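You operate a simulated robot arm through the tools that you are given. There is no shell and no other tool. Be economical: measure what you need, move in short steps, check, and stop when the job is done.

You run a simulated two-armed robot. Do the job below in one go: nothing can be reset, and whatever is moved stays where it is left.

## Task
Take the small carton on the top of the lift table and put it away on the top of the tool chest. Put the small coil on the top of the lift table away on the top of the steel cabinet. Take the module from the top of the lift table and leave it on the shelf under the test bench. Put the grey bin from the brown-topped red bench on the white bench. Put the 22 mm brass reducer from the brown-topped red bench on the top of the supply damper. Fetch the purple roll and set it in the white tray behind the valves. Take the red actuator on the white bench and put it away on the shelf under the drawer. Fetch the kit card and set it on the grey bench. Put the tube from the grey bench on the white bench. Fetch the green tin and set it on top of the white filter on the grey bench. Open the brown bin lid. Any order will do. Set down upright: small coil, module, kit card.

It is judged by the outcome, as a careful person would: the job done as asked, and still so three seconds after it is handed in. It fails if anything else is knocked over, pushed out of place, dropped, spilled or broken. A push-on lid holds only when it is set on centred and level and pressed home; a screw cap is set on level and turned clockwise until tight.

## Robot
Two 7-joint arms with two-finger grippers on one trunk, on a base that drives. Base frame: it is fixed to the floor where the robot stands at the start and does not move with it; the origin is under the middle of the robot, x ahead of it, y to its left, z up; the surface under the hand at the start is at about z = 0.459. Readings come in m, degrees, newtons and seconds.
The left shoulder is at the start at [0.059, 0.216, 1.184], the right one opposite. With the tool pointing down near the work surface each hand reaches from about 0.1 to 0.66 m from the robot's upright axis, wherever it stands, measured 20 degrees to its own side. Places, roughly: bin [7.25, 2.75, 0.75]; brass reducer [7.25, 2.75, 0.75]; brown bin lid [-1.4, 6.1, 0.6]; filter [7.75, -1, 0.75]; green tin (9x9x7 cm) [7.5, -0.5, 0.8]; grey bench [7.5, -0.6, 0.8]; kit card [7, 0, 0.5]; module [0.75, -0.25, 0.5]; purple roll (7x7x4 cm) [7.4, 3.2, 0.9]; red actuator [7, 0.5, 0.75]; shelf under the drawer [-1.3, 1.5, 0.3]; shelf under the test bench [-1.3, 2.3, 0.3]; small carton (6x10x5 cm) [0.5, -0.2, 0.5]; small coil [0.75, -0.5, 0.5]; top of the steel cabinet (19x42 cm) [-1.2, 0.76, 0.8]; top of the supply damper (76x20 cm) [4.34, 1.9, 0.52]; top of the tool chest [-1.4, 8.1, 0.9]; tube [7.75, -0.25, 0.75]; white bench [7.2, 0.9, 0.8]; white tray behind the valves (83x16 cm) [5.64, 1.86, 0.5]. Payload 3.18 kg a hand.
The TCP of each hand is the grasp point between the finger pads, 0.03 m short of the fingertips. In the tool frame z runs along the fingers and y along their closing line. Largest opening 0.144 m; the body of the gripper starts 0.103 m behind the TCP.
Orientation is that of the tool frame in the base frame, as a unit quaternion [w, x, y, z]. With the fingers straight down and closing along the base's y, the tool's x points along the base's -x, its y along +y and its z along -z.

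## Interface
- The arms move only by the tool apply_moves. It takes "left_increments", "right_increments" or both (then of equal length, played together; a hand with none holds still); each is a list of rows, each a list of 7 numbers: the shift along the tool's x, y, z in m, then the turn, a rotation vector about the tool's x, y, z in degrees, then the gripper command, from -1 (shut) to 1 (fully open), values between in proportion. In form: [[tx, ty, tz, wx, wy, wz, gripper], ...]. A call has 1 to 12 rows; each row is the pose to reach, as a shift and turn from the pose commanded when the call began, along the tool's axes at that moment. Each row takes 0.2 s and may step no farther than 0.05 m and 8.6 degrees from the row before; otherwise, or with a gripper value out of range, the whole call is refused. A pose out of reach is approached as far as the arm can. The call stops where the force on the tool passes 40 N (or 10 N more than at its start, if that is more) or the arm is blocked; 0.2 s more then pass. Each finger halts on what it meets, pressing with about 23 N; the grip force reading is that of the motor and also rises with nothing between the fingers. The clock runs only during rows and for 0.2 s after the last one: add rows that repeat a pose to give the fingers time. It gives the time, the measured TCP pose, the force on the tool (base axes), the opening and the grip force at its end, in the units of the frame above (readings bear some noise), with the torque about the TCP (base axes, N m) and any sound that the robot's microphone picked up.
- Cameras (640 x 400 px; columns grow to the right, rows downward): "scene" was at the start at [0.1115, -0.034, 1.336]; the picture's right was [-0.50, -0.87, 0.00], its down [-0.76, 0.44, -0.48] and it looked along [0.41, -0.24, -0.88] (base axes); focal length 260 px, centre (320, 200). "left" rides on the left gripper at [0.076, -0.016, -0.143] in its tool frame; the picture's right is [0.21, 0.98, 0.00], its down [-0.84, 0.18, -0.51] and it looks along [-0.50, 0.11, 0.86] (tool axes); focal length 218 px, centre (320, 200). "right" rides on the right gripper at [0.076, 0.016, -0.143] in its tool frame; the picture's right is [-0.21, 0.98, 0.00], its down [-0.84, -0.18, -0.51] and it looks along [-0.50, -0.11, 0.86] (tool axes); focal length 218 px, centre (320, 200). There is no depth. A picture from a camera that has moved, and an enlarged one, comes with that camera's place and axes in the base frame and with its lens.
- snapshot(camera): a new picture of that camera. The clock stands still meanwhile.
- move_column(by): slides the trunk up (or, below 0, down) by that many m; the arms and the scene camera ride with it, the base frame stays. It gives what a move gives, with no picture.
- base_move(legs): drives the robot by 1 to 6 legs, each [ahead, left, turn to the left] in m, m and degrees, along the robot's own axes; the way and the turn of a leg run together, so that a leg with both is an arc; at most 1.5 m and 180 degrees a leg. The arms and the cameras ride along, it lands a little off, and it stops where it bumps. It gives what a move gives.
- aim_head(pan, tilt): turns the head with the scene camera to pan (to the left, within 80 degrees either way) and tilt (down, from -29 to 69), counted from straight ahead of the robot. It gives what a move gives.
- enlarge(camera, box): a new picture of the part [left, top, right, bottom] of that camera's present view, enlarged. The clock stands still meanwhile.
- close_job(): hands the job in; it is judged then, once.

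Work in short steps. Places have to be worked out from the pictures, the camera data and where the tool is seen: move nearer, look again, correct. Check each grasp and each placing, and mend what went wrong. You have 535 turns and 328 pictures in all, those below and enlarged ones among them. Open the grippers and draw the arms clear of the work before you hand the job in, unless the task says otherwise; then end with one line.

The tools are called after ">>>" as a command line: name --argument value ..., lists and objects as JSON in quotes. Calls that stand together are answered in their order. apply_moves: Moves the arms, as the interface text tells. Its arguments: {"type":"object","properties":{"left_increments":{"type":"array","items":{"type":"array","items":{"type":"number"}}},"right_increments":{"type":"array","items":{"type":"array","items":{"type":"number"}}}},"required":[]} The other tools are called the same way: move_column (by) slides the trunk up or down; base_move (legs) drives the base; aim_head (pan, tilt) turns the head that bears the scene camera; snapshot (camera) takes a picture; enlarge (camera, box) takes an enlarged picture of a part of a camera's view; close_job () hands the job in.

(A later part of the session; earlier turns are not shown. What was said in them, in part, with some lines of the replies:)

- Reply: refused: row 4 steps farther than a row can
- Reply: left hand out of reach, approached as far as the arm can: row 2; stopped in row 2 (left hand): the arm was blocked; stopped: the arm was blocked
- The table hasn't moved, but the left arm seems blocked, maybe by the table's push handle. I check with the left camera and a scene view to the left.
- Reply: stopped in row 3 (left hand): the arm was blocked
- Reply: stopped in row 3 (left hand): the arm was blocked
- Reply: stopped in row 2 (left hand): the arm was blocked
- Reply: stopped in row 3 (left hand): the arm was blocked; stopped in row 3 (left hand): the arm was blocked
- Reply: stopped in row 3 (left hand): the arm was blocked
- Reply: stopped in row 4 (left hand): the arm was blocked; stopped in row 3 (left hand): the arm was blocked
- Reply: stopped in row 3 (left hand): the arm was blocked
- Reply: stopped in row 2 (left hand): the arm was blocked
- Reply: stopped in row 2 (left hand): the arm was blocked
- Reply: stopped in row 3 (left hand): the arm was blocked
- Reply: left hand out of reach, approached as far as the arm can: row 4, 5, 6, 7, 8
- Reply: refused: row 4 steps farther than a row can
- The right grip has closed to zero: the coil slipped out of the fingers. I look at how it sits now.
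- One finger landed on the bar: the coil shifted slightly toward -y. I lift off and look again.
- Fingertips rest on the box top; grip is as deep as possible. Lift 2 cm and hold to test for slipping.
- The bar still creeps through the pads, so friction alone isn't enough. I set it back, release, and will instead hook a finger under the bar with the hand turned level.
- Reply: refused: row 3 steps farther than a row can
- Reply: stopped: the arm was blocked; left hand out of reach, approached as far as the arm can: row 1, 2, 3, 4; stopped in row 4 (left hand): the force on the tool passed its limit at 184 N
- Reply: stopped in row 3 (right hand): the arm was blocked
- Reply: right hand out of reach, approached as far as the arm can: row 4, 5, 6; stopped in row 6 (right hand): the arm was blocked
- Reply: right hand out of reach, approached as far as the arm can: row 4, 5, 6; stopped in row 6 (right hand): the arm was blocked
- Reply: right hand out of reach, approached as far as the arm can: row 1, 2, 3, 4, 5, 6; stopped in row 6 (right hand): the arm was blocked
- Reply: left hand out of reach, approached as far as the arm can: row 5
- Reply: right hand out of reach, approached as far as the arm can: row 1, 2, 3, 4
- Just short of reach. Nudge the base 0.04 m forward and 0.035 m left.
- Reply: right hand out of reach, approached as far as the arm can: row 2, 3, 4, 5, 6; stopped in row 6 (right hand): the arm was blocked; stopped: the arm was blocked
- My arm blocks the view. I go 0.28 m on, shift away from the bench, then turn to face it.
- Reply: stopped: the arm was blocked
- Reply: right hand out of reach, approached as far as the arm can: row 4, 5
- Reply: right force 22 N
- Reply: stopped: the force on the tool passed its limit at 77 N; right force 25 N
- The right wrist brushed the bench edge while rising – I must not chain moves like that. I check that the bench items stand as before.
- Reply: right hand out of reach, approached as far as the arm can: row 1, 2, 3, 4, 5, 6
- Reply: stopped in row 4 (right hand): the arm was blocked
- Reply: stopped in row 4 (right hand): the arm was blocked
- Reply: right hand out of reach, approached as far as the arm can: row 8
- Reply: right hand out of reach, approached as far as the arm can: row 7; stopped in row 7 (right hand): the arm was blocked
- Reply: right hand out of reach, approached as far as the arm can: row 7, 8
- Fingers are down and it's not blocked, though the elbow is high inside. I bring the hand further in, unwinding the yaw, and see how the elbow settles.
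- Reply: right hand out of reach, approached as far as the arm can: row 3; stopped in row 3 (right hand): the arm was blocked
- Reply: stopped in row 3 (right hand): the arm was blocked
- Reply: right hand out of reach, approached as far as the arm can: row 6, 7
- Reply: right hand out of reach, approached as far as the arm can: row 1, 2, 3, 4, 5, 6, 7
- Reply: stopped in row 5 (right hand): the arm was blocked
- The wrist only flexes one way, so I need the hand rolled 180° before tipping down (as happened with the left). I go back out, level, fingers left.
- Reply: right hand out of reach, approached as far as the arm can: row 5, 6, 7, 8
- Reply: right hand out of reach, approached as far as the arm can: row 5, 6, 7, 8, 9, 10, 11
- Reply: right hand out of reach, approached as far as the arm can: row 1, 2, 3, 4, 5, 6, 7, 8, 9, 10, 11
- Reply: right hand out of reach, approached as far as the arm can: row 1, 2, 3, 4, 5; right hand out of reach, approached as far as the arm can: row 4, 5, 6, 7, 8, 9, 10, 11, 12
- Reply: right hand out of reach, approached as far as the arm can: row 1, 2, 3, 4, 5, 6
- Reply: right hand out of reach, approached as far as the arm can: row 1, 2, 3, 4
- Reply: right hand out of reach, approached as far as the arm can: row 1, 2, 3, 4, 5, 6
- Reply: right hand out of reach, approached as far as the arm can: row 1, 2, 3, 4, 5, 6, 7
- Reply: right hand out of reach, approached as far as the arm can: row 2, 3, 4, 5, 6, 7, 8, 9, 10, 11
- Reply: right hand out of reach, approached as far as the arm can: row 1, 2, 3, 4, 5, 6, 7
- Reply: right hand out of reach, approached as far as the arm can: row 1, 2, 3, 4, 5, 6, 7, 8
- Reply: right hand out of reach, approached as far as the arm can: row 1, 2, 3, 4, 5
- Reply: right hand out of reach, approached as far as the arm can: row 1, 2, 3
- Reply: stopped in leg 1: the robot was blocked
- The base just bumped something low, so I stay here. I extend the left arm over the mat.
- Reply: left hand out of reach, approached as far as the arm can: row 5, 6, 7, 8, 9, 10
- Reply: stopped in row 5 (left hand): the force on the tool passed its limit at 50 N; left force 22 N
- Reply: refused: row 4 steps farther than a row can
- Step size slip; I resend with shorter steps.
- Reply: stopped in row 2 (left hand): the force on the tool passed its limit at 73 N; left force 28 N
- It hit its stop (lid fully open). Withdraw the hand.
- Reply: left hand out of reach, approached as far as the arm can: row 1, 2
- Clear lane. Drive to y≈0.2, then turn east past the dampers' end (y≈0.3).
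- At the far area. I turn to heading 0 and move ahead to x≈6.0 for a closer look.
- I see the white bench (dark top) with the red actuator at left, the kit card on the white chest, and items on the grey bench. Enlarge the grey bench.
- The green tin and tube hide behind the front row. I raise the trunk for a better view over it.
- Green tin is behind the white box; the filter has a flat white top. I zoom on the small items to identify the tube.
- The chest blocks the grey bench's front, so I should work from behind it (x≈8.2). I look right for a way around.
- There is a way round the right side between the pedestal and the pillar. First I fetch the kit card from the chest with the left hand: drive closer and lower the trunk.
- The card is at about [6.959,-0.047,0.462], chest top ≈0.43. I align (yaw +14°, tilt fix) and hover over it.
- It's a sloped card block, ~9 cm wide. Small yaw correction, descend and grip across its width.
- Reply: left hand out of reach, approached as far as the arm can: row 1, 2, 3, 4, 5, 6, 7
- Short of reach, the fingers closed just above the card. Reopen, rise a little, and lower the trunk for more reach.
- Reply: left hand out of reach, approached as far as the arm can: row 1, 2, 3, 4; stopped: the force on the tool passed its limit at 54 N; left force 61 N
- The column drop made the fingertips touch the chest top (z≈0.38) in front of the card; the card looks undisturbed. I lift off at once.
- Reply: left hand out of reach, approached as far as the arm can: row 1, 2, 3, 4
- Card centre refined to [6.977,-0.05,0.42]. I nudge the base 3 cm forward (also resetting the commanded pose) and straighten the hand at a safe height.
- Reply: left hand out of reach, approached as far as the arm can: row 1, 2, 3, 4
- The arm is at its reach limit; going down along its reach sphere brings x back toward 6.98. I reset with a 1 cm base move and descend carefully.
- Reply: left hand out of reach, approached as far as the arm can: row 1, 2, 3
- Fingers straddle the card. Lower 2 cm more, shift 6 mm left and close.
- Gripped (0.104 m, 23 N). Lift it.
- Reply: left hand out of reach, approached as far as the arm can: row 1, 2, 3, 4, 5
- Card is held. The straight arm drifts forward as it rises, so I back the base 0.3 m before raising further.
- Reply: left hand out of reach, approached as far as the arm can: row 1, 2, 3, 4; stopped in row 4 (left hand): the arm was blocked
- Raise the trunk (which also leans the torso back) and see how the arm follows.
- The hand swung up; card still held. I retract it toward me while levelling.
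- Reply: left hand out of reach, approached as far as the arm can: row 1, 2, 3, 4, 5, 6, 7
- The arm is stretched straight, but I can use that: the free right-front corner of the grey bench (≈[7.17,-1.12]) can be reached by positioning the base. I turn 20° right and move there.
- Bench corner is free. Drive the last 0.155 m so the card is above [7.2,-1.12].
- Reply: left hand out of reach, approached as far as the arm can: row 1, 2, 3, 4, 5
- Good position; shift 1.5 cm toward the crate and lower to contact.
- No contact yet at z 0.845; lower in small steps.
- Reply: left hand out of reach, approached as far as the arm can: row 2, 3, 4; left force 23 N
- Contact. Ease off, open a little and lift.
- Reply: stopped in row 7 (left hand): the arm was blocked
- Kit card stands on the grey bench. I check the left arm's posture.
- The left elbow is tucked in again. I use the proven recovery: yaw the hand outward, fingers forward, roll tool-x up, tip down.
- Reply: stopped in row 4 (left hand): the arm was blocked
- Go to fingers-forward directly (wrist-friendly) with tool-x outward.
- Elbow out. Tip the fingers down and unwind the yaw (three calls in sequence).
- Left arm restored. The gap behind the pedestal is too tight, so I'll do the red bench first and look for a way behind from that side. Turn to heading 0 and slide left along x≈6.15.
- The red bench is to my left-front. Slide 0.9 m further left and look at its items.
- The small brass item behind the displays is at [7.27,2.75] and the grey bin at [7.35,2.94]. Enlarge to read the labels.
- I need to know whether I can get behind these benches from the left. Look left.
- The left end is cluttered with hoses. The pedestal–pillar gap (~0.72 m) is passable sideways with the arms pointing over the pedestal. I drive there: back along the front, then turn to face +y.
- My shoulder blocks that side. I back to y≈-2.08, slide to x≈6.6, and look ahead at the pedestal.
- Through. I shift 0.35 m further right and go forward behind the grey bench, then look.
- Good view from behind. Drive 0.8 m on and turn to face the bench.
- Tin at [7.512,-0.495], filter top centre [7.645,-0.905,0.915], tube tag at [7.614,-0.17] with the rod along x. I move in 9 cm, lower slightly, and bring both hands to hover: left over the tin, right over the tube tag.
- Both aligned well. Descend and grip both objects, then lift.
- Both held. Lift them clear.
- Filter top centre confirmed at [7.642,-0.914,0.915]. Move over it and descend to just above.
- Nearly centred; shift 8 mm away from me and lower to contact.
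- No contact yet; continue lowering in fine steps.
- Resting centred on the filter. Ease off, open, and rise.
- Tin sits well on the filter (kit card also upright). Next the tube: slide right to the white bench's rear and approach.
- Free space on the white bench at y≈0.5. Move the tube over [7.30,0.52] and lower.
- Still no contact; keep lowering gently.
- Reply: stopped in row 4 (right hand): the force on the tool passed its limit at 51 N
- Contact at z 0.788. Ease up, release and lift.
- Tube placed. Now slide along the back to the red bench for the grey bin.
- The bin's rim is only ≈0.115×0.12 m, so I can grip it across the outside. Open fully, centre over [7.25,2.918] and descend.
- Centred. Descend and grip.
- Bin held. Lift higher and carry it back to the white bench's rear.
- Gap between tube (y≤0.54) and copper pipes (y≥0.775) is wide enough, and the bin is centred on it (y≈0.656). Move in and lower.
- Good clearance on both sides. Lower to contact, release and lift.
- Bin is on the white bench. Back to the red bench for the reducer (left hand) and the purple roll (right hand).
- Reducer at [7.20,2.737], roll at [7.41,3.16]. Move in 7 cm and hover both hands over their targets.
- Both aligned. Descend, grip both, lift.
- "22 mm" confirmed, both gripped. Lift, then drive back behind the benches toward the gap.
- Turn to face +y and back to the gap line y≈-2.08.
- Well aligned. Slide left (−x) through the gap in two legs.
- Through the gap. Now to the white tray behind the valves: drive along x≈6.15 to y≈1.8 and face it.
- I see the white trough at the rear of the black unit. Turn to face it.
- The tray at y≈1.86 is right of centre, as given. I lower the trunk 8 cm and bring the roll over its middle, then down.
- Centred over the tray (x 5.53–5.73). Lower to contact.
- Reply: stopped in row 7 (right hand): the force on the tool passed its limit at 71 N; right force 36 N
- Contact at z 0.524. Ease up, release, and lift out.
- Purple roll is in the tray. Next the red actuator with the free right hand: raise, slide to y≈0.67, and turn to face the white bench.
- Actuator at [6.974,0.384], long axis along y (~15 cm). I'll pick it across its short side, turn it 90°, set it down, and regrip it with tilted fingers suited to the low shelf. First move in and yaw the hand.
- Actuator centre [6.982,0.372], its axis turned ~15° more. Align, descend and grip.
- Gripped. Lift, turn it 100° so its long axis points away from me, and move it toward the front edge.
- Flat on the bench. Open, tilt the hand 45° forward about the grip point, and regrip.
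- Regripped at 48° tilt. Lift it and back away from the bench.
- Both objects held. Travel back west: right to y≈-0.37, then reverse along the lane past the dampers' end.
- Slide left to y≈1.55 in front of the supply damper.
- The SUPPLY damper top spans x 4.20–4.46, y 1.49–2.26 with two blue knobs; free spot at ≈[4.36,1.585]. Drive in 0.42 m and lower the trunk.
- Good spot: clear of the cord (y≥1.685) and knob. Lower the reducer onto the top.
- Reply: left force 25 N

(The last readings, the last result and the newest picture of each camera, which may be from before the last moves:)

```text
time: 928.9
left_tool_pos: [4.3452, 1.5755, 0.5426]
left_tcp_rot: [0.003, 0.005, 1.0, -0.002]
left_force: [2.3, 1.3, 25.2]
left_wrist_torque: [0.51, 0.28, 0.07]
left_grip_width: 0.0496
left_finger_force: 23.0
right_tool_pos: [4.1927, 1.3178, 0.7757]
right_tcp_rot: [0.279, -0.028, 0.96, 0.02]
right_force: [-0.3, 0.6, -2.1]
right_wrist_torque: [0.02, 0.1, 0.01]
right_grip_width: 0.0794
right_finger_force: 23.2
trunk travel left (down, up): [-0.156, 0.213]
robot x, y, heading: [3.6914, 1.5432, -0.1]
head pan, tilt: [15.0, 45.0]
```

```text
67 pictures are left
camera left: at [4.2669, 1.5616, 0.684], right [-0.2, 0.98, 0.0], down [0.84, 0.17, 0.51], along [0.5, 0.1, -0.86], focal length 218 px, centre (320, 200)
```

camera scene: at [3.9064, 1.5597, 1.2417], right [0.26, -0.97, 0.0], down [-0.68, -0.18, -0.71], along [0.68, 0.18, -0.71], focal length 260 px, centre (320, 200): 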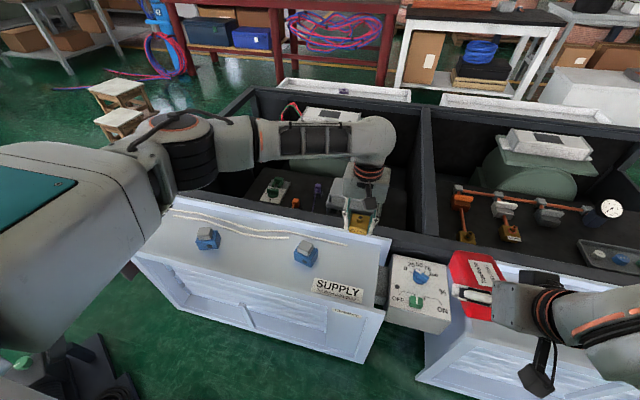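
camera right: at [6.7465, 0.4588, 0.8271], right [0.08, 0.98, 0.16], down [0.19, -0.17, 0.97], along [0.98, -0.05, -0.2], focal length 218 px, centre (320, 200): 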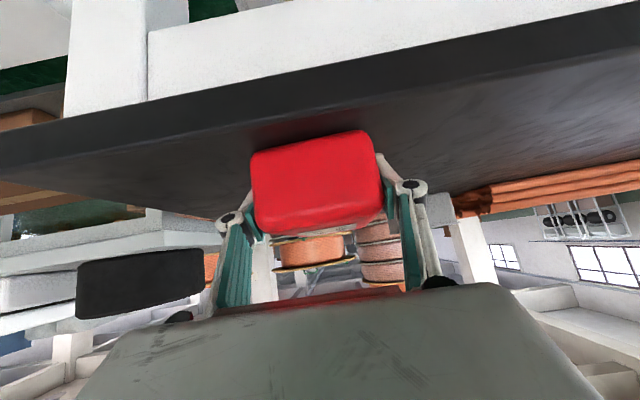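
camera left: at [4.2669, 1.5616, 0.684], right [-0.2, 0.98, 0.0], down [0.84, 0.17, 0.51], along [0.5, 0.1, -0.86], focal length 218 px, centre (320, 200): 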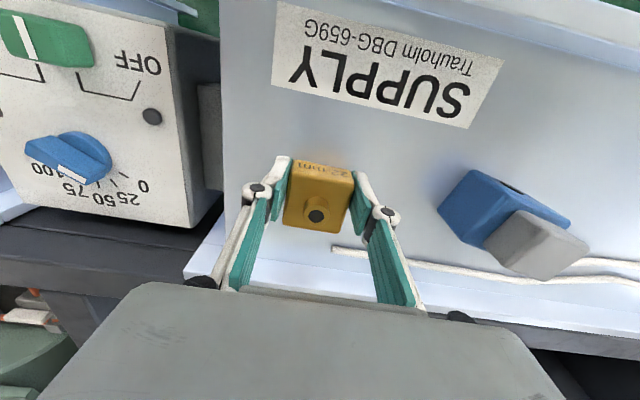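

Resting on the damper. Ease off, open and lift.

>>> apply_moves --left_increments '[[0, 0, -0.012, 0, 0, 0, -1], [0, 0, -0.012, 0, 0, 0, -0.1], [0, 0, -0.012, 0, 0, 0, 0], [0, 0, -0.05, 0, 0, 0, 0], [0, 0, -0.095, 0, 0, 0, 0], [0, 0, -0.14, 0, 0, 0, 0], [0, 0, -0.185, 0, 0, 0, 0], [0, 0, -0.23, 0, 0, 0, 0], [0, 0, -0.275, 0, 0, 0, 0], [0, 0, -0.32, 0, 0, 0, 0], [0.02, 0.02, -0.36, 0, 0, 0, 0]]'

>>> snapshot --camera "left"

```text
time: 931.3
left_tool_pos: [4.3238, 1.5981, 0.8945]
left_tcp_rot: [0.0, 0.004, 1.0, -0.001]
left_force: [-0.9, -0.1, -0.2]
left_wrist_torque: [0.01, -0.02, -0.01]
left_grip_width: 0.0721
left_finger_force: 0.1
right_tool_pos: [4.1927, 1.3181, 0.7758]
right_tcp_rot: [0.279, -0.028, 0.96, 0.02]
right_force: [-0.3, 0.2, -2.2]
right_wrist_torque: [0.04, 0.05, 0.01]
right_grip_width: 0.0796
right_finger_force: 23.0
trunk travel left (down, up): [-0.156, 0.213]
robot x, y, heading: [3.6871, 1.5394, -0.0]
head pan, tilt: [15.0, 45.0]
```

```text
66 pictures are left
camera left: at [4.2468, 1.5826, 1.0378], right [-0.2, 0.98, 0.0], down [0.84, 0.17, 0.51], along [0.5, 0.1, -0.86], focal length 218 px, centre (320, 200)
```

left: 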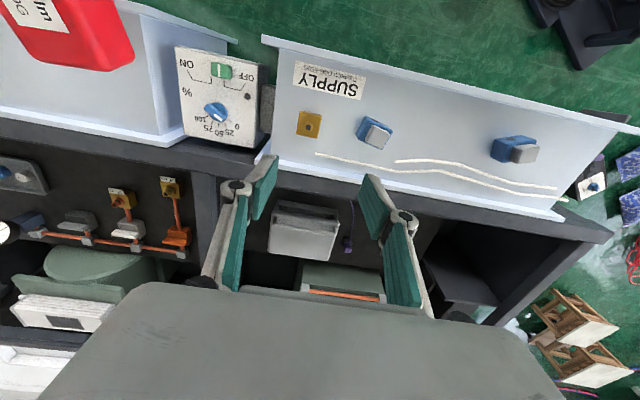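

Reducer placed. Raise the trunk and travel back with the actuator: reverse to x≈3.28, north round the kerb, then onto the platform.

>>> move_column --by 0.14

>>> base_move --legs '[[-0.42, 0, 0], [0, 1.4, 0], [0, 1.4, 0], [-1.2, 0, 0], [0, -0.75, 0]]'

>>> aim_head --pan -20 --tilt 40

>>> snapshot --camera "scene"

```text
time: 933.0
left_tool_pos: [4.3231, 1.5974, 1.0351]
left_tcp_rot: [-0.002, 0.004, 1.0, -0.001]
left_force: [0.1, 0.4, 0.5]
left_wrist_torque: [0.02, -0.02, 0.02]
left_grip_width: 0.0719
left_finger_force: 0.1
right_tool_pos: [4.1926, 1.3162, 0.9121]
right_tcp_rot: [0.276, -0.028, 0.961, 0.019]
right_force: [-0.3, 0.8, -2.6]
right_wrist_torque: [0.01, 0.07, 0.0]
right_grip_width: 0.0796
right_finger_force: 22.8
trunk travel left (down, up): [-0.296, 0.073]
robot x, y, heading: [3.6878, 1.5381, 0.1]
head pan, tilt: [15.0, 45.0]
```

```text
time: 971.8
left_tool_pos: [2.6988, 3.6215, 1.0355]
left_tcp_rot: [-0.001, -0.011, 1.0, -0.001]
left_force: [-0.3, 0.6, 0.0]
left_wrist_torque: [0.01, -0.03, 0.0]
left_grip_width: 0.072
left_finger_force: 0.0
right_tool_pos: [2.5776, 3.3369, 0.914]
right_tcp_rot: [0.277, -0.043, 0.96, 0.024]
right_force: [-0.2, -0.2, -3.2]
right_wrist_torque: [-0.02, 0.13, -0.03]
right_grip_width: 0.0797
right_finger_force: 22.8
trunk travel left (down, up): [-0.296, 0.073]
robot x, y, heading: [2.0636, 3.5437, 1.9]
head pan, tilt: [15.0, 45.0]
```

```text
time: 972.8
left_tool_pos: [2.6981, 3.6222, 1.0355]
left_tcp_rot: [-0.001, -0.011, 1.0, -0.002]
left_force: [-0.2, -0.1, 0.1]
left_wrist_torque: [-0.02, 0.0, 0.08]
left_grip_width: 0.0721
left_finger_force: 0.1
right_tool_pos: [2.5773, 3.3382, 0.9127]
right_tcp_rot: [0.276, -0.044, 0.96, 0.024]
right_force: [-0.3, 0.0, -2.7]
right_wrist_torque: [0.0, 0.11, -0.02]
right_grip_width: 0.0798
right_finger_force: 23.4
trunk travel left (down, up): [-0.296, 0.073]
robot x, y, heading: [2.0627, 3.5431, 1.6]
head pan, tilt: [-20.0, 40.0]
```

```text
65 pictures are left
camera scene: at [2.1924, 3.5178, 1.3969], right [-0.31, -0.95, 0.0], down [-0.61, 0.2, -0.77], along [0.73, -0.24, -0.64], focal length 260 px, centre (320, 200)
```

scene: 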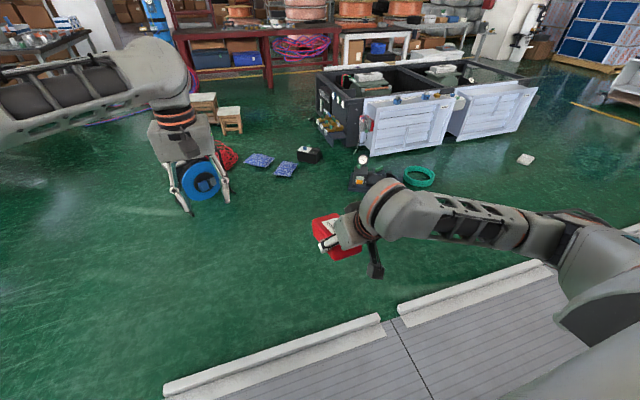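

Good. Continue: to y≈2.82, then reverse west between the desk and the blue bench to x≈-0.15.

>>> base_move --legs '[[0, -0.72, -1.7], [-1.1, 0, 0], [-1.1, 0, 0]]'

```text
time: 982.6
left_tool_pos: [2.1447, 2.88, 1.0353]
left_tcp_rot: [-0.003, -0.001, 1.0, -0.001]
left_force: [1.9, 0.5, -0.4]
left_wrist_torque: [-0.05, 0.08, 0.0]
left_grip_width: 0.0721
left_finger_force: 0.0
right_tool_pos: [2.0174, 2.5992, 0.9099]
right_tcp_rot: [0.273, -0.035, 0.961, 0.022]
right_force: [0.9, 1.0, -3.9]
right_wrist_torque: [0.0, 0.12, 0.0]
right_grip_width: 0.0795
right_finger_force: 22.4
trunk travel left (down, up): [-0.296, 0.073]
robot x, y, heading: [1.5106, 2.8166, 0.5]
head pan, tilt: [-20.0, 40.0]
stopped in leg 2: the robot was blocked; the commanded pose is now the measured one
```

Blocked by something behind me, possibly the blue stool seen earlier. I move forward and turn to look.

>>> base_move --legs '[[0.35, 0, 0], [0, 0, 110]]'

>>> aim_head --pan 50 --tilt 35

>>> snapshot --camera "scene"

```text
time: 989.5
left_tool_pos: [1.5618, 3.3854, 1.0364]
left_tcp_rot: [-0.002, 0.827, -0.562, 0.001]
left_force: [-0.4, -0.2, 0.9]
left_wrist_torque: [0.0, 0.01, 0.0]
left_grip_width: 0.072
left_finger_force: 0.1
right_tool_pos: [1.8692, 3.3689, 0.9123]
right_tcp_rot: [-0.137, 0.814, -0.51, -0.241]
right_force: [-0.4, 0.0, -2.5]
right_wrist_torque: [-0.11, -0.03, -0.04]
right_grip_width: 0.0793
right_finger_force: 22.7
trunk travel left (down, up): [-0.296, 0.073]
robot x, y, heading: [1.854, 2.8176, 112.4]
head pan, tilt: [-20.0, 40.0]
```

```text
time: 990.9
left_tool_pos: [1.5619, 3.3852, 1.0368]
left_tcp_rot: [0.0, 0.827, -0.561, 0.002]
left_force: [0.4, 0.0, -0.3]
left_wrist_torque: [-0.04, 0.03, -0.01]
left_grip_width: 0.0718
left_finger_force: 0.0
right_tool_pos: [1.8706, 3.3704, 0.9127]
right_tcp_rot: [-0.136, 0.814, -0.51, -0.241]
right_force: [-0.9, 0.9, -2.4]
right_wrist_torque: [-0.1, 0.01, 0.01]
right_grip_width: 0.0795
right_finger_force: 22.6
trunk travel left (down, up): [-0.296, 0.073]
robot x, y, heading: [1.8556, 2.818, 112.3]
head pan, tilt: [50.0, 35.0]
```

```text
64 pictures are left
camera scene: at [1.7541, 2.8873, 1.4045], right [0.3, 0.95, 0.0], down [0.55, -0.17, -0.82], along [-0.78, 0.25, -0.57], focal length 260 px, centre (320, 200)
```

scene: 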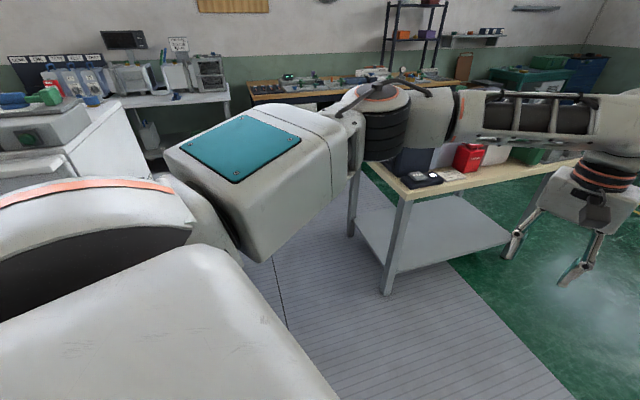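

Turn further to face west and look directly.

>>> base_move --legs '[[0.1, -0.05, 60]]'

>>> aim_head --pan 10 --tilt 38

>>> snapshot --camera "scene"

```text
time: 994.0
left_tool_pos: [1.1715, 2.9344, 1.0368]
left_tcp_rot: [-0.002, 0.998, -0.065, 0.001]
left_force: [-0.5, -0.6, -0.4]
left_wrist_torque: [0.01, -0.01, -0.01]
left_grip_width: 0.0718
left_finger_force: 0.1
right_tool_pos: [1.3358, 3.1963, 0.9128]
right_tcp_rot: [0.005, 0.961, -0.027, -0.277]
right_force: [0.3, -0.2, -2.8]
right_wrist_torque: [0.01, -0.1, 0.02]
right_grip_width: 0.0798
right_finger_force: 23.0
trunk travel left (down, up): [-0.296, 0.073]
robot x, y, heading: [1.8061, 2.9165, 173.3]
head pan, tilt: [50.0, 35.0]
```

```text
time: 995.0
left_tool_pos: [1.1721, 2.9358, 1.0368]
left_tcp_rot: [-0.001, 0.998, -0.065, 0.0]
left_force: [-0.3, 0.3, 0.1]
left_wrist_torque: [-0.01, -0.05, -0.01]
left_grip_width: 0.072
left_finger_force: 0.0
right_tool_pos: [1.3354, 3.1959, 0.9116]
right_tcp_rot: [0.005, 0.96, -0.026, -0.277]
right_force: [1.2, 0.0, -2.5]
right_wrist_torque: [-0.02, -0.11, 0.01]
right_grip_width: 0.0794
right_finger_force: 23.0
trunk travel left (down, up): [-0.296, 0.073]
robot x, y, heading: [1.8082, 2.9185, 173.3]
head pan, tilt: [10.0, 38.0]
```

```text
63 pictures are left
camera scene: at [1.677, 2.9152, 1.3999], right [-0.06, 1.0, 0.0], down [0.61, 0.03, -0.79], along [-0.79, -0.04, -0.62], focal length 260 px, centre (320, 200)
```

scene: 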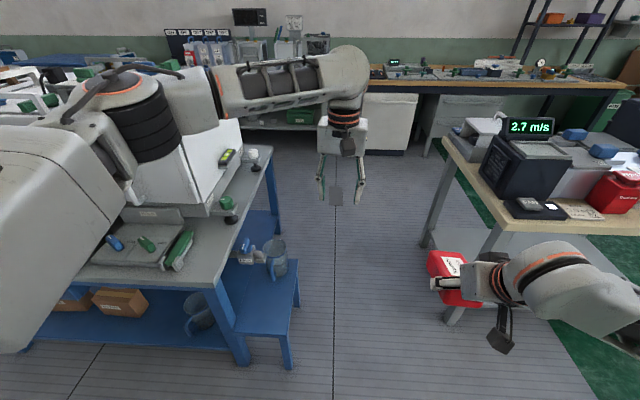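

I see: a low blue side table (with a jar, still standing) extends to y≈2.78. The passage is y 2.78–3.6, so I take y≈3.19 with the right arm raised above the desk items.

>>> apply_moves --right_increments '[[-0.021, 0, -0.034, 0, 0, 0, -1], [-0.042, 0, -0.068, 0, 0, 0, -1], [-0.064, 0, -0.101, 0, 0, 0, -1], [-0.085, 0, -0.135, 0, 0, 0, -1], [-0.106, 0, -0.169, 0, 0, 0, -1]]'

>>> move_column --by 0.07

>>> base_move --legs '[[0, -0.27, 6.7]]'

>>> aim_head --pan -15 --tilt 38

>>> snapshot --camera "scene"

```text
time: 996.2
left_tool_pos: [1.172, 2.9349, 1.0376]
left_tcp_rot: [-0.001, 0.998, -0.065, 0.0]
left_force: [-0.2, 1.0, -0.5]
left_wrist_torque: [0.01, 0.02, 0.0]
left_grip_width: 0.0716
left_finger_force: 0.1
right_tool_pos: [1.3372, 3.2005, 1.1121]
right_tcp_rot: [0.005, 0.961, -0.027, -0.275]
right_force: [-0.6, -0.3, -3.9]
right_wrist_torque: [0.01, -0.07, -0.02]
right_grip_width: 0.0794
right_finger_force: 22.8
trunk travel left (down, up): [-0.296, 0.073]
robot x, y, heading: [1.8097, 2.9176, 173.1]
head pan, tilt: [10.0, 38.0]
```

```text
time: 997.3
left_tool_pos: [1.1712, 2.9362, 1.106]
left_tcp_rot: [-0.001, 0.998, -0.065, -0.001]
left_force: [0.4, 0.5, -0.4]
left_wrist_torque: [0.0, -0.01, 0.03]
left_grip_width: 0.0719
left_finger_force: 0.1
right_tool_pos: [1.3356, 3.2013, 1.1806]
right_tcp_rot: [0.004, 0.961, -0.027, -0.276]
right_force: [-0.7, 0.4, -3.1]
right_wrist_torque: [0.01, -0.09, 0.02]
right_grip_width: 0.0796
right_finger_force: 22.8
trunk travel left (down, up): [-0.366, 0.003]
robot x, y, heading: [1.8037, 2.9176, 173.2]
head pan, tilt: [10.0, 38.0]
```

```text
time: 1000.3
left_tool_pos: [1.1894, 3.1307, 1.1065]
left_tcp_rot: [-0.001, 1.0, -0.007, -0.001]
left_force: [0.5, 0.2, 0.4]
left_wrist_torque: [-0.06, -0.02, 0.01]
left_grip_width: 0.0719
left_finger_force: 0.0
right_tool_pos: [1.3234, 3.4139, 1.182]
right_tcp_rot: [0.02, 0.96, 0.028, -0.276]
right_force: [0.9, 0.1, -3.5]
right_wrist_torque: [-0.01, -0.07, -0.02]
right_grip_width: 0.0792
right_finger_force: 22.9
trunk travel left (down, up): [-0.366, 0.003]
robot x, y, heading: [1.8208, 3.1855, 179.7]
head pan, tilt: [10.0, 38.0]
```

```text
time: 1001.2
left_tool_pos: [1.1904, 3.1299, 1.1066]
left_tcp_rot: [-0.001, 1.0, -0.007, 0.001]
left_force: [-1.0, -1.3, 0.7]
left_wrist_torque: [0.0, -0.03, 0.02]
left_grip_width: 0.0722
left_finger_force: 0.1
right_tool_pos: [1.3224, 3.413, 1.1821]
right_tcp_rot: [0.02, 0.96, 0.029, -0.276]
right_force: [0.5, -0.2, -2.1]
right_wrist_torque: [-0.03, -0.09, 0.02]
right_grip_width: 0.0796
right_finger_force: 22.7
trunk travel left (down, up): [-0.366, 0.003]
robot x, y, heading: [1.8255, 3.181, 179.8]
head pan, tilt: [-15.0, 38.0]
```

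```text
62 pictures are left
camera scene: at [1.7, 3.2062, 1.4697], right [0.26, 0.97, 0.0], down [0.59, -0.16, -0.79], along [-0.76, 0.21, -0.62], focal length 260 px, centre (320, 200)
```

scene: 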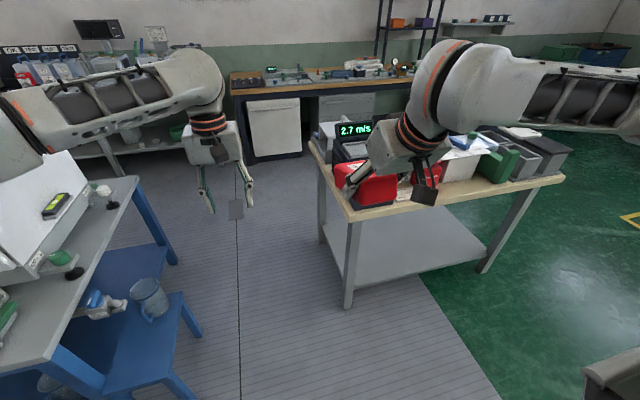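

Clear path. Drive west through the passage, then slide left along the test bench to the drawer section.

>>> base_move --legs '[[1.2, -0.03, 0], [0.78, 0, 0], [0, 0.8, 0], [0, 0.85, 0]]'

>>> aim_head --pan -5 --tilt 42

>>> snapshot --camera "scene"

```text
time: 1025.6
left_tool_pos: [-0.8268, 1.5127, 1.1064]
left_tcp_rot: [0.0, 1.0, -0.004, -0.001]
left_force: [0.4, -0.8, 0.7]
left_wrist_torque: [-0.04, 0.01, 0.0]
left_grip_width: 0.0718
left_finger_force: 0.0
right_tool_pos: [-0.6953, 1.7959, 1.1815]
right_tcp_rot: [0.021, 0.961, 0.031, -0.276]
right_force: [-0.3, -0.3, -2.7]
right_wrist_torque: [-0.02, -0.08, 0.0]
right_grip_width: 0.0795
right_finger_force: 23.2
trunk travel left (down, up): [-0.366, 0.003]
robot x, y, heading: [-0.1922, 1.5725, -179.8]
head pan, tilt: [-15.0, 38.0]
```

```text
time: 1026.3
left_tool_pos: [-0.8262, 1.5131, 1.1071]
left_tcp_rot: [0.0, 1.0, -0.004, 0.0]
left_force: [-0.5, -0.1, -0.2]
left_wrist_torque: [0.02, 0.03, -0.03]
left_grip_width: 0.0721
left_finger_force: 0.1
right_tool_pos: [-0.6955, 1.7968, 1.1817]
right_tcp_rot: [0.021, 0.961, 0.031, -0.275]
right_force: [-0.4, 0.2, -3.0]
right_wrist_torque: [0.0, -0.06, -0.01]
right_grip_width: 0.0794
right_finger_force: 23.0
trunk travel left (down, up): [-0.366, 0.003]
robot x, y, heading: [-0.1914, 1.5695, -179.8]
head pan, tilt: [-5.0, 42.0]
```

```text
61 pictures are left
camera scene: at [-0.317, 1.5767, 1.4637], right [0.08, 1.0, 0.0], down [0.67, -0.06, -0.74], along [-0.74, 0.06, -0.67], focal length 260 px, centre (320, 200)
```

scene: 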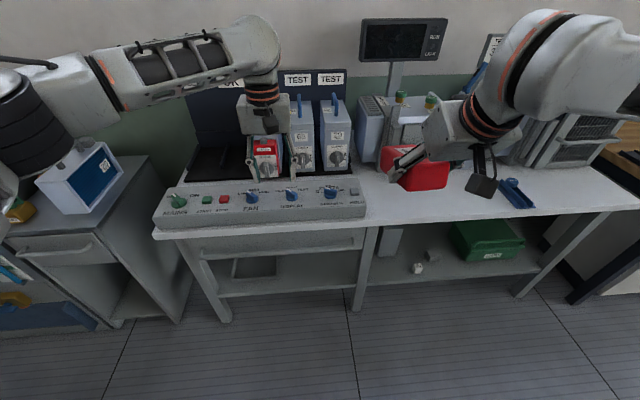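

I see the module and coil safely placed. The shelf under the drawer (front edge x≈-0.95, drawer bottom ≈0.60) has free space at y≈1.58. Back up a little and bring both hands forward and down before lowering the trunk.

>>> base_move --legs '[[-0.13, 0, 0]]'

>>> apply_moves --left_increments '[[-0.003, 0.01, 0.03, 0, 0, 0, 0], [-0.006, 0.02, 0.06, 0, 0, 0, 0], [-0.01, 0.03, 0.09, 0, 0, 0, 0], [-0.013, 0.04, 0.12, 0, 0, 0, 0], [-0.016, 0.05, 0.15, 0, 0, 0, 0], [-0.02, 0.06, 0.18, 0, 0, 0, 0], [-0.023, 0.07, 0.21, 0, 0, 0, 0], [-0.026, 0.08, 0.24, 0, 0, 0, 0], [-0.03, 0.09, 0.27, 0, 0, 0, 0]]' --right_increments '[[0.0039, 0.0178, 0.0412, 0, -1.8, 0, -1], [0.0078, 0.0356, 0.0824, 0, -3.6, 0, -1], [0.0117, 0.0533, 0.1237, 0, -5.3, 0, -1], [0.0156, 0.071, 0.165, 0, -7.1, 0, -1], [0.0194, 0.089, 0.206, 0, -8.9, 0, -1], [0.0233, 0.1067, 0.247, 0, -10.7, 0, -1], [0.0272, 0.1244, 0.289, 0, -12.5, 0, -1], [0.0311, 0.142, 0.33, 0, -14.2, 0, -1], [0.035, 0.16, 0.371, 0, -16, 0, -1]]'

>>> snapshot --camera "scene"

```text
time: 1027.6
left_tool_pos: [-0.6955, 1.5129, 1.1073]
left_tcp_rot: [-0.001, 1.0, -0.003, -0.001]
left_force: [-0.2, 0.1, 0.3]
left_wrist_torque: [0.0, 0.09, -0.01]
left_grip_width: 0.0718
left_finger_force: 0.1
right_tool_pos: [-0.5651, 1.7968, 1.1811]
right_tcp_rot: [0.021, 0.961, 0.031, -0.276]
right_force: [0.4, -0.4, -2.8]
right_wrist_torque: [-0.01, -0.05, 0.01]
right_grip_width: 0.0796
right_finger_force: 23.2
trunk travel left (down, up): [-0.366, 0.003]
robot x, y, heading: [-0.0634, 1.5726, -179.8]
head pan, tilt: [-5.0, 42.0]
```

```text
time: 1029.6
left_tool_pos: [-0.7278, 1.4232, 0.8363]
left_tcp_rot: [-0.002, 1.0, -0.004, 0.0]
left_force: [0.7, -0.2, -0.1]
left_wrist_torque: [0.02, -0.04, 0.01]
left_grip_width: 0.0718
left_finger_force: 0.2
right_tool_pos: [-0.7214, 1.6172, 0.8506]
right_tcp_rot: [0.024, 0.913, 0.027, -0.406]
right_force: [0.6, -0.6, -2.4]
right_wrist_torque: [0.02, -0.11, 0.0]
right_grip_width: 0.0795
right_finger_force: 23.0
trunk travel left (down, up): [-0.366, 0.003]
robot x, y, heading: [-0.0617, 1.572, -179.7]
head pan, tilt: [-5.0, 42.0]
```

```text
60 pictures are left
camera scene: at [-0.1875, 1.5759, 1.4637], right [0.08, 1.0, 0.0], down [0.67, -0.06, -0.74], along [-0.74, 0.06, -0.67], focal length 260 px, centre (320, 200)
```

scene: 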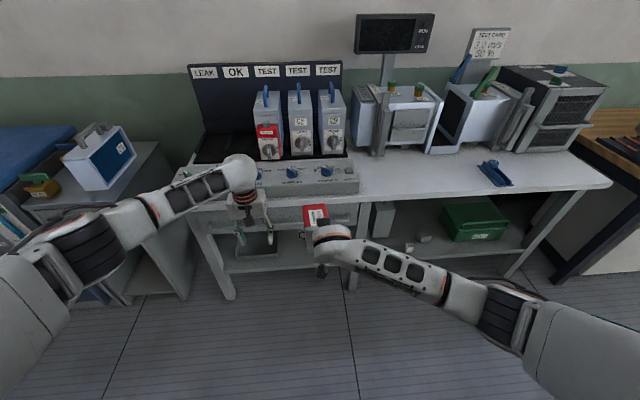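

Good posture. Lower the trunk 0.15 m and check.

>>> move_column --by -0.15

```text
time: 1031.4
left_tool_pos: [-0.7274, 1.424, 0.6897]
left_tcp_rot: [-0.002, 1.0, -0.003, -0.001]
left_force: [0.1, -0.4, 0.8]
left_wrist_torque: [-0.01, 0.02, 0.01]
left_grip_width: 0.0716
left_finger_force: 0.1
right_tool_pos: [-0.7215, 1.6169, 0.7027]
right_tcp_rot: [0.026, 0.913, 0.028, -0.407]
right_force: [0.0, -1.0, -2.1]
right_wrist_torque: [0.04, -0.09, 0.03]
right_grip_width: 0.0795
right_finger_force: 23.3
trunk travel left (down, up): [-0.216, 0.153]
robot x, y, heading: [-0.0637, 1.567, -179.8]
head pan, tilt: [-5.0, 42.0]
```

No drift. Lower another 0.1 m.

>>> move_column --by -0.1

>>> apply_moves --left_increments '[[0, 0.01, 0, 0, 0, 0, 0], [0, 0.02, 0, 0, 0, 0, 0], [0, 0.03, 0, 0, 0, 0, 0], [0, 0.04, 0, 0, 0, 0, 0]]' --right_increments '[[0.025, 0.0, 0.023, 0, 0, 0, -1], [0.05, 0.01, 0.047, 0, 0, 0, -1], [0.075, 0.02, 0.07, 0, 0, 0, -1], [0.1, 0.03, 0.093, 0, 0, 0, -1]]'

>>> snapshot --camera "scene"

```text
time: 1032.4
left_tool_pos: [-0.718, 1.4225, 0.5823]
left_tcp_rot: [-0.001, 1.0, -0.004, 0.016]
left_force: [0.5, -0.1, -0.7]
left_wrist_torque: [0.01, 0.02, 0.02]
left_grip_width: 0.0719
left_finger_force: 0.2
right_tool_pos: [-0.7072, 1.6983, 0.556]
right_tcp_rot: [-0.052, 0.922, 0.056, -0.379]
right_force: [-0.9, -0.1, -2.2]
right_wrist_torque: [0.04, -0.11, -0.02]
right_grip_width: 0.0796
right_finger_force: 23.1
trunk travel left (down, up): [-0.131, 0.239]
robot x, y, heading: [-0.0592, 1.5696, -179.9]
head pan, tilt: [-5.0, 42.0]
stopped: the arm was blocked; the commanded pose is now the measured one
```

```text
time: 1033.4
left_tool_pos: [-0.7199, 1.3827, 0.5843]
left_tcp_rot: [-0.001, 1.0, -0.004, 0.014]
left_force: [-0.2, -0.8, 0.7]
left_wrist_torque: [0.0, -0.01, 0.04]
left_grip_width: 0.0721
left_finger_force: 0.1
right_tool_pos: [-0.7028, 1.6989, 0.4187]
right_tcp_rot: [-0.058, 0.921, 0.057, -0.381]
right_force: [0.7, -0.6, -3.1]
right_wrist_torque: [-0.02, -0.1, 0.0]
right_grip_width: 0.0795
right_finger_force: 22.8
trunk travel left (down, up): [-0.131, 0.239]
robot x, y, heading: [-0.0652, 1.5755, -179.7]
head pan, tilt: [-5.0, 42.0]
```

```text
59 pictures are left
camera scene: at [-0.3109, 1.5763, 1.2161], right [0.08, 1.0, 0.0], down [0.67, -0.06, -0.74], along [-0.74, 0.06, -0.67], focal length 260 px, centre (320, 200)
```

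scene: 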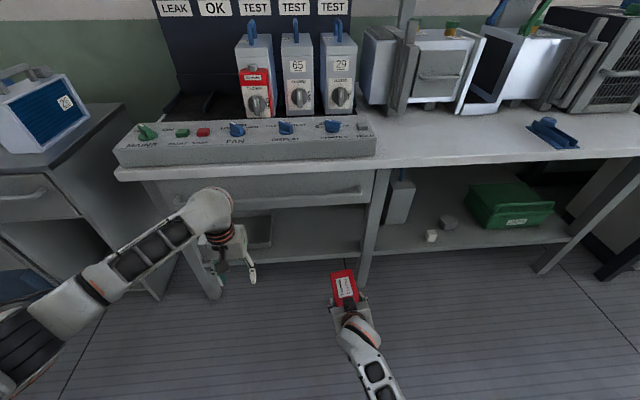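

The right arm now comes from below, ideal for the shelf. Straighten the hand's roll, shift to y≈1.56, and pull the left hand back.

>>> apply_moves --left_increments '[[0.02, 0, -0.02, 0, 0, 0, 0], [0.04, 0, -0.04, 0, 0, 0, 0], [0.06, 0, -0.06, 0, 0, 0, 0], [0.08, 0, -0.08, 0, 0, 0, 0]]' --right_increments '[[-0.005, 0.034, 0.0, -0.9, -0.8, 2.2, -1], [-0.01, 0.068, 0.005, -1.7, -1.5, 4.3, -1], [-0.015, 0.102, 0.01, -2.6, -2.3, 6.5, -1], [-0.02, 0.136, 0.015, -3.4, -3, 8.6, -1]]'

>>> snapshot --camera "right"

```text
time: 1034.2
left_tool_pos: [-0.667, 1.3837, 0.6419]
left_tcp_rot: [-0.001, 1.0, -0.003, 0.014]
left_force: [-0.1, 0.3, -0.3]
left_wrist_torque: [0.01, 0.01, -0.05]
left_grip_width: 0.0718
left_finger_force: 0.1
right_tool_pos: [-0.7084, 1.6966, 0.3729]
right_tcp_rot: [-0.081, 0.915, 0.041, -0.392]
right_force: [-0.3, 0.2, -3.0]
right_wrist_torque: [0.0, -0.08, 0.01]
right_grip_width: 0.0796
right_finger_force: 22.6
trunk travel left (down, up): [-0.131, 0.239]
robot x, y, heading: [-0.0637, 1.5721, -179.7]
head pan, tilt: [-5.0, 42.0]
stopped in row 3 (right hand): the arm was blocked; the commanded pose is now the measured one
```

```text
58 pictures are left
camera right: at [-0.5534, 1.6744, 0.4132], right [-0.13, -0.99, -0.03], down [-0.22, 0.0, 0.98], along [-0.97, 0.13, -0.21], focal length 218 px, centre (320, 200)
```

right: 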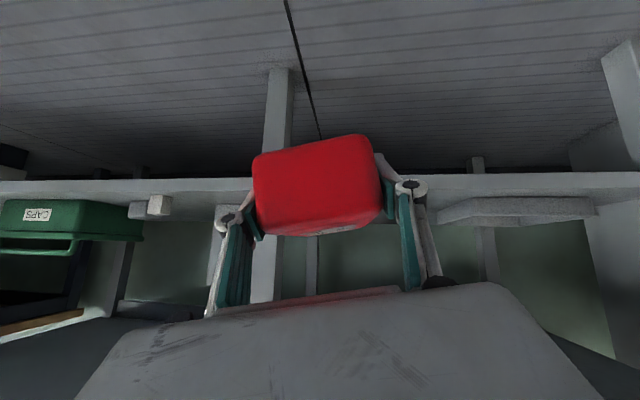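

The arm won't go further sideways, so I shift the base 0.13 m left instead, then try to correct the hand's roll while reaching forward.

>>> base_move --legs '[[0.08, 0.14, 0]]'

>>> apply_moves --right_increments '[[-0.02, 0, 0.015, 0, 0, 3, -1], [-0.04, 0, 0.03, -2, 0, 6, -1], [-0.06, 0, 0.045, -4, 0, 8, -1], [-0.08, 0, 0.06, -6, 0, 8, -1]]'

>>> snapshot --camera "right"

>>> snapshot --camera "scene"

```text
time: 1036.1
left_tool_pos: [-0.7477, 1.2417, 0.6434]
left_tcp_rot: [-0.001, 1.0, -0.004, 0.014]
left_force: [0.4, 0.2, -0.8]
left_wrist_torque: [0.05, 0.0, -0.01]
left_grip_width: 0.0719
left_finger_force: 0.0
right_tool_pos: [-0.7886, 1.5528, 0.3742]
right_tcp_rot: [-0.08, 0.915, 0.043, -0.392]
right_force: [0.6, -0.6, -3.6]
right_wrist_torque: [0.01, -0.11, 0.01]
right_grip_width: 0.0797
right_finger_force: 22.9
trunk travel left (down, up): [-0.131, 0.239]
robot x, y, heading: [-0.1473, 1.4352, -179.5]
head pan, tilt: [-5.0, 42.0]
```

```text
time: 1037.1
left_tool_pos: [-0.7465, 1.2411, 0.6431]
left_tcp_rot: [-0.002, 1.0, -0.004, 0.014]
left_force: [-0.5, 0.2, -0.4]
left_wrist_torque: [0.04, 0.04, 0.01]
left_grip_width: 0.0717
left_finger_force: 0.1
right_tool_pos: [-0.8865, 1.5482, 0.39]
right_tcp_rot: [-0.003, 0.919, -0.001, -0.394]
right_force: [-0.1, 0.0, -3.6]
right_wrist_torque: [-0.01, 0.0, 0.02]
right_grip_width: 0.0797
right_finger_force: 23.0
trunk travel left (down, up): [-0.131, 0.239]
robot x, y, heading: [-0.1427, 1.4325, -180.0]
head pan, tilt: [-5.0, 42.0]
```

```text
57 pictures are left
camera right: at [-0.7328, 1.5308, 0.4331], right [-0.15, -0.98, 0.15], down [-0.21, 0.18, 0.96], along [-0.97, 0.11, -0.23], focal length 218 px, centre (320, 200)
```

right: 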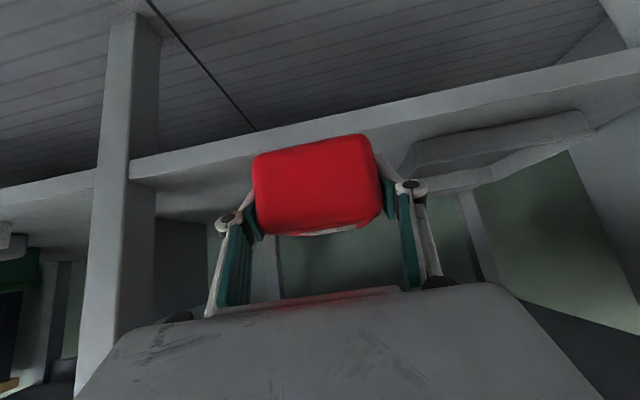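

```text
56 pictures are left
camera scene: at [-0.3907, 1.4357, 1.2163], right [0.08, 1.0, 0.0], down [0.67, -0.06, -0.74], along [-0.74, 0.06, -0.67], focal length 260 px, centre (320, 200)
```

scene: 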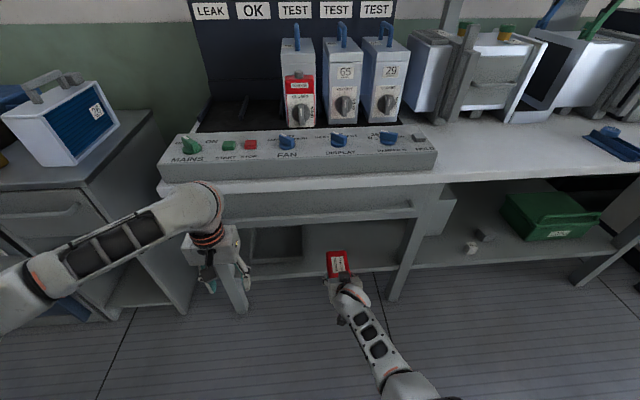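

Hand is level-rolled and lined up in the bay (right of the leg, left of nothing). Drive in 0.115 m with the left hand pulled back.

>>> apply_moves --left_increments '[[0.02, 0, 0, 0, 0, 0, 0], [0.04, 0, 0, 0, 0, 0, 0], [0.06, 0, 0, 0, 0, 0, 0]]'

>>> base_move --legs '[[0.115, 0, 0]]'

>>> snapshot --camera "right"

>>> snapshot --camera "scene"

```text
time: 1037.9
left_tool_pos: [-0.6882, 1.2427, 0.645]
left_tcp_rot: [-0.001, 1.0, -0.003, 0.013]
left_force: [0.8, 0.7, 0.1]
left_wrist_torque: [0.02, -0.01, 0.02]
left_grip_width: 0.0721
left_finger_force: 0.1
right_tool_pos: [-0.8883, 1.5497, 0.3889]
right_tcp_rot: [-0.004, 0.919, 0.0, -0.394]
right_force: [0.5, 0.1, -3.0]
right_wrist_torque: [-0.01, -0.12, -0.01]
right_grip_width: 0.0792
right_finger_force: 23.2
trunk travel left (down, up): [-0.131, 0.239]
robot x, y, heading: [-0.1415, 1.4304, -180.0]
head pan, tilt: [-5.0, 42.0]
```

```text
time: 1039.1
left_tool_pos: [-0.8051, 1.2408, 0.6438]
left_tcp_rot: [-0.001, 1.0, -0.004, 0.013]
left_force: [-0.3, -0.4, -0.2]
left_wrist_torque: [0.01, -0.02, 0.01]
left_grip_width: 0.072
left_finger_force: 0.0
right_tool_pos: [-1.0028, 1.5499, 0.3884]
right_tcp_rot: [-0.005, 0.919, -0.001, -0.394]
right_force: [-0.3, 0.1, -3.6]
right_wrist_torque: [0.03, -0.08, 0.0]
right_grip_width: 0.0796
right_finger_force: 22.9
trunk travel left (down, up): [-0.131, 0.239]
robot x, y, heading: [-0.254, 1.4306, -180.0]
head pan, tilt: [-5.0, 42.0]
```

```text
55 pictures are left
camera right: at [-0.8471, 1.5327, 0.4317], right [-0.15, -0.98, 0.14], down [-0.21, 0.17, 0.96], along [-0.97, 0.11, -0.23], focal length 218 px, centre (320, 200)
```

right: 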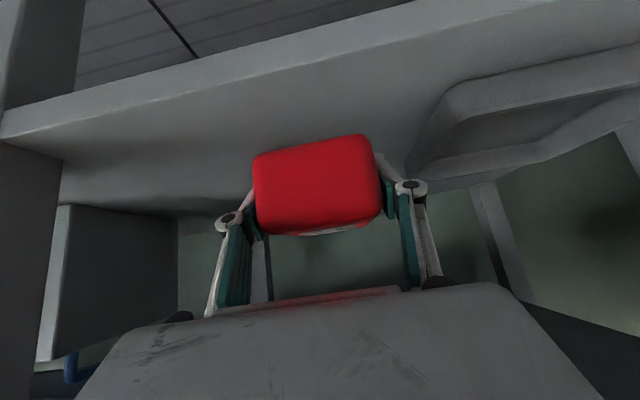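

```text
54 pictures are left
camera scene: at [-0.5065, 1.4354, 1.216], right [0.08, 1.0, 0.0], down [0.67, -0.06, -0.74], along [-0.74, 0.06, -0.67], focal length 260 px, centre (320, 200)
```

scene: 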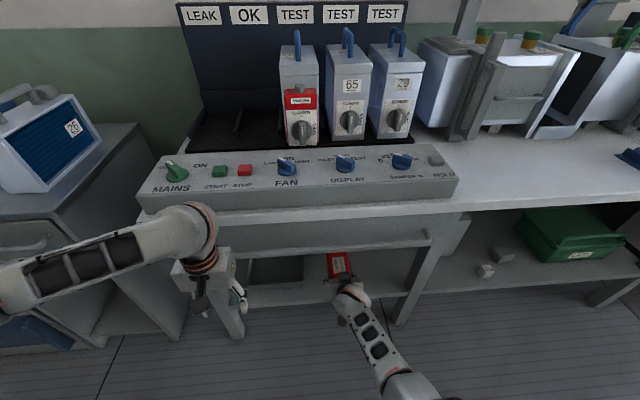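

Clear of the tray. Drive in 6 cm more, then lower with the arm.

>>> base_move --legs '[[0.06, 0, 0]]'

>>> apply_moves --right_increments '[[0.0145, 0, 0.0138, 0, 0, 0, -1], [0.0253, 0, 0.0242, 0, 0, 0, -1], [0.0326, 0, 0.031, 0, 0, 0, -1], [0.0398, 0, 0.038, 0, 0, 0, -1], [0.047, 0, 0.0448, 0, 0, 0, -1], [0.0543, 0, 0.0518, 0, 0, 0, -1]]'

>>> snapshot --camera "right"

```text
time: 1040.1
left_tool_pos: [-0.863, 1.2412, 0.6435]
left_tcp_rot: [-0.001, 1.0, -0.003, 0.014]
left_force: [-0.7, -1.0, 0.5]
left_wrist_torque: [-0.02, -0.02, 0.0]
left_grip_width: 0.072
left_finger_force: 0.1
right_tool_pos: [-1.0615, 1.5501, 0.3883]
right_tcp_rot: [-0.004, 0.919, 0.0, -0.393]
right_force: [0.0, -0.2, -2.2]
right_wrist_torque: [-0.01, -0.09, -0.02]
right_grip_width: 0.0795
right_finger_force: 23.6
trunk travel left (down, up): [-0.131, 0.239]
robot x, y, heading: [-0.317, 1.4284, -179.7]
head pan, tilt: [-5.0, 42.0]
```

```text
time: 1041.5
left_tool_pos: [-0.8636, 1.2413, 0.6444]
left_tcp_rot: [-0.002, 1.0, -0.003, 0.014]
left_force: [-0.6, -0.3, -0.1]
left_wrist_torque: [-0.01, 0.04, 0.0]
left_grip_width: 0.0717
left_finger_force: 0.1
right_tool_pos: [-1.0498, 1.5609, 0.3341]
right_tcp_rot: [-0.005, 0.919, -0.002, -0.394]
right_force: [0.5, 0.3, -2.3]
right_wrist_torque: [-0.02, -0.08, 0.01]
right_grip_width: 0.0794
right_finger_force: 23.4
right hand out of reach, approached as far as the arm can: row 3, 4, 5, 6
trunk travel left (down, up): [-0.131, 0.239]
robot x, y, heading: [-0.3125, 1.4292, -179.8]
head pan, tilt: [-5.0, 42.0]
```

```text
53 pictures are left
camera right: at [-0.8951, 1.5436, 0.3774], right [-0.15, -0.98, 0.14], down [-0.21, 0.17, 0.96], along [-0.97, 0.11, -0.23], focal length 218 px, centre (320, 200)
```

right: 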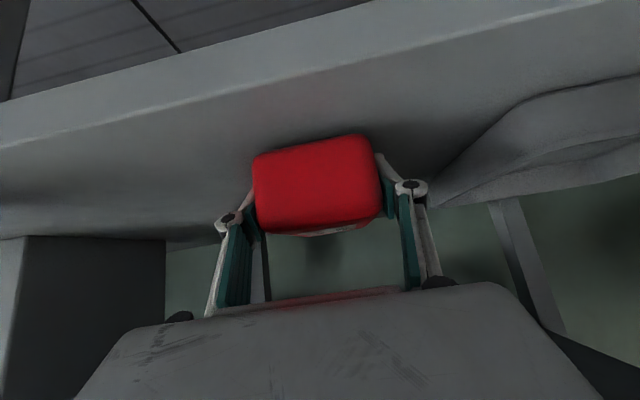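

Just above the shelf; lower the trunk slightly to make contact.

>>> move_column --by -0.012

```text
time: 1042.1
left_tool_pos: [-0.8609, 1.242, 0.6342]
left_tcp_rot: [-0.002, 1.0, -0.004, 0.012]
left_force: [0.0, 0.1, -0.5]
left_wrist_torque: [0.03, 0.02, -0.01]
left_grip_width: 0.0721
left_finger_force: 0.1
right_tool_pos: [-1.0542, 1.56, 0.328]
right_tcp_rot: [-0.004, 0.918, -0.001, -0.396]
right_force: [7.9, 3.5, 22.2]
right_wrist_torque: [-0.92, 0.42, 0.23]
right_grip_width: 0.0794
right_finger_force: 23.7
trunk travel left (down, up): [-0.119, 0.251]
robot x, y, heading: [-0.3175, 1.4334, -180.0]
head pan, tilt: [-5.0, 42.0]
```

Actuator rests on the shelf. Open the fingers and back straight out with the base.

>>> apply_moves --right_increments '[[0, 0, -0.003, 0, 0, 0, -0.2], [0, 0, -0.003, 0, 0, 0, 0.4], [0, 0, -0.003, 0, 0, 0, 0.5], [0, 0, -0.003, 0, 0, 0, 0.5]]'

>>> base_move --legs '[[-0.2, 0, 0]]'

>>> snapshot --camera "right"

>>> snapshot --camera "scene"

```text
time: 1043.1
left_tool_pos: [-0.8619, 1.2412, 0.6321]
left_tcp_rot: [-0.002, 1.0, -0.003, 0.014]
left_force: [0.0, -0.3, -1.4]
left_wrist_torque: [0.03, -0.03, 0.0]
left_grip_width: 0.0722
left_finger_force: 0.0
right_tool_pos: [-1.0473, 1.5607, 0.3243]
right_tcp_rot: [-0.005, 0.92, 0.0, -0.392]
right_force: [1.4, 1.5, 2.4]
right_wrist_torque: [-0.14, -0.02, 0.06]
right_grip_width: 0.1097
right_finger_force: 0.6
trunk travel left (down, up): [-0.119, 0.251]
robot x, y, heading: [-0.3172, 1.431, -179.8]
head pan, tilt: [-5.0, 42.0]
```

```text
time: 1044.7
left_tool_pos: [-0.6624, 1.2443, 0.6327]
left_tcp_rot: [-0.001, 1.0, -0.004, 0.014]
left_force: [0.4, -0.9, 0.4]
left_wrist_torque: [-0.03, 0.03, 0.04]
left_grip_width: 0.0721
left_finger_force: 0.0
right_tool_pos: [-0.8498, 1.5635, 0.3267]
right_tcp_rot: [-0.005, 0.919, -0.002, -0.394]
right_force: [-0.8, 0.7, 0.5]
right_wrist_torque: [-0.02, -0.03, 0.01]
right_grip_width: 0.1083
right_finger_force: 0.0
trunk travel left (down, up): [-0.119, 0.251]
robot x, y, heading: [-0.1149, 1.4323, -179.9]
head pan, tilt: [-5.0, 42.0]
```

```text
52 pictures are left
camera right: at [-0.694, 1.5456, 0.3689], right [-0.15, -0.98, 0.14], down [-0.21, 0.17, 0.96], along [-0.97, 0.11, -0.23], focal length 218 px, centre (320, 200)
```

right: 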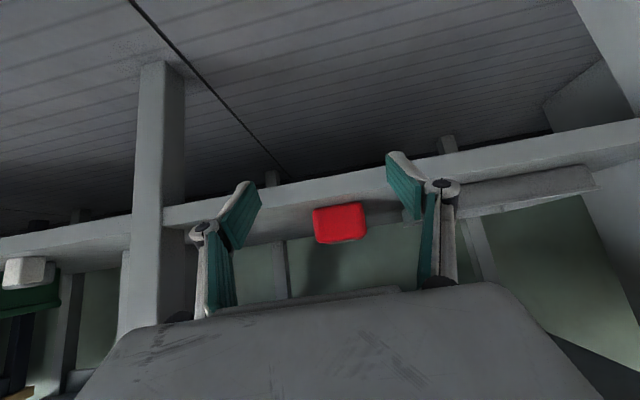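

```text
51 pictures are left
camera scene: at [-0.3773, 1.4362, 1.2018], right [0.09, 1.0, 0.0], down [0.67, -0.06, -0.74], along [-0.74, 0.06, -0.67], focal length 260 px, centre (320, 200)
```

scene: 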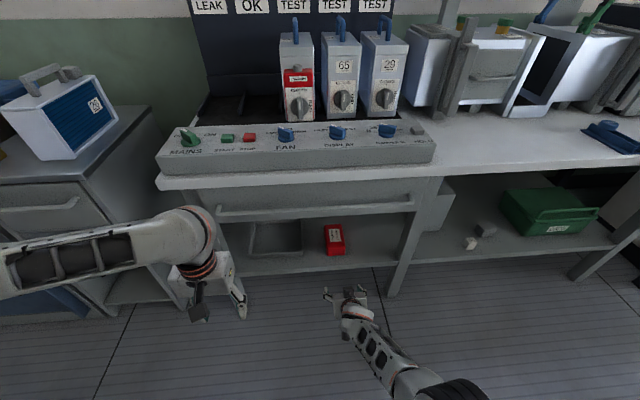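

The actuator lies flat on the shelf under the drawer, with coil and module visible in place. I back off a little more to leave the arms clear, then hand in.

>>> base_move --legs '[[-0.1, 0, 0]]'

>>> close_job

```text
time: 1045.8
left_tool_pos: [-0.564, 1.2439, 0.6342]
left_tcp_rot: [-0.002, 1.0, -0.006, 0.014]
left_force: [0.3, 0.9, -0.1]
left_wrist_torque: [0.0, 0.01, -0.03]
left_grip_width: 0.072
left_finger_force: 0.0
right_tool_pos: [-0.7487, 1.5641, 0.3257]
right_tcp_rot: [-0.005, 0.919, -0.003, -0.394]
right_force: [-1.1, -0.9, 0.1]
right_wrist_torque: [0.0, 0.02, 0.01]
right_grip_width: 0.1082
right_finger_force: 0.1
trunk travel left (down, up): [-0.119, 0.251]
robot x, y, heading: [-0.0192, 1.4303, -180.2]
head pan, tilt: [-5.0, 42.0]
```

```text
The job is handed in.
```

All eleven tasks are done and handed in: every item is where you asked and the brown bin lid is open; on the way the coil slipped about 10 cm back onto the lift table (it landed upright), and the robot lightly bumped a bench edge and two other obstacles, with nothing seen to tip over.
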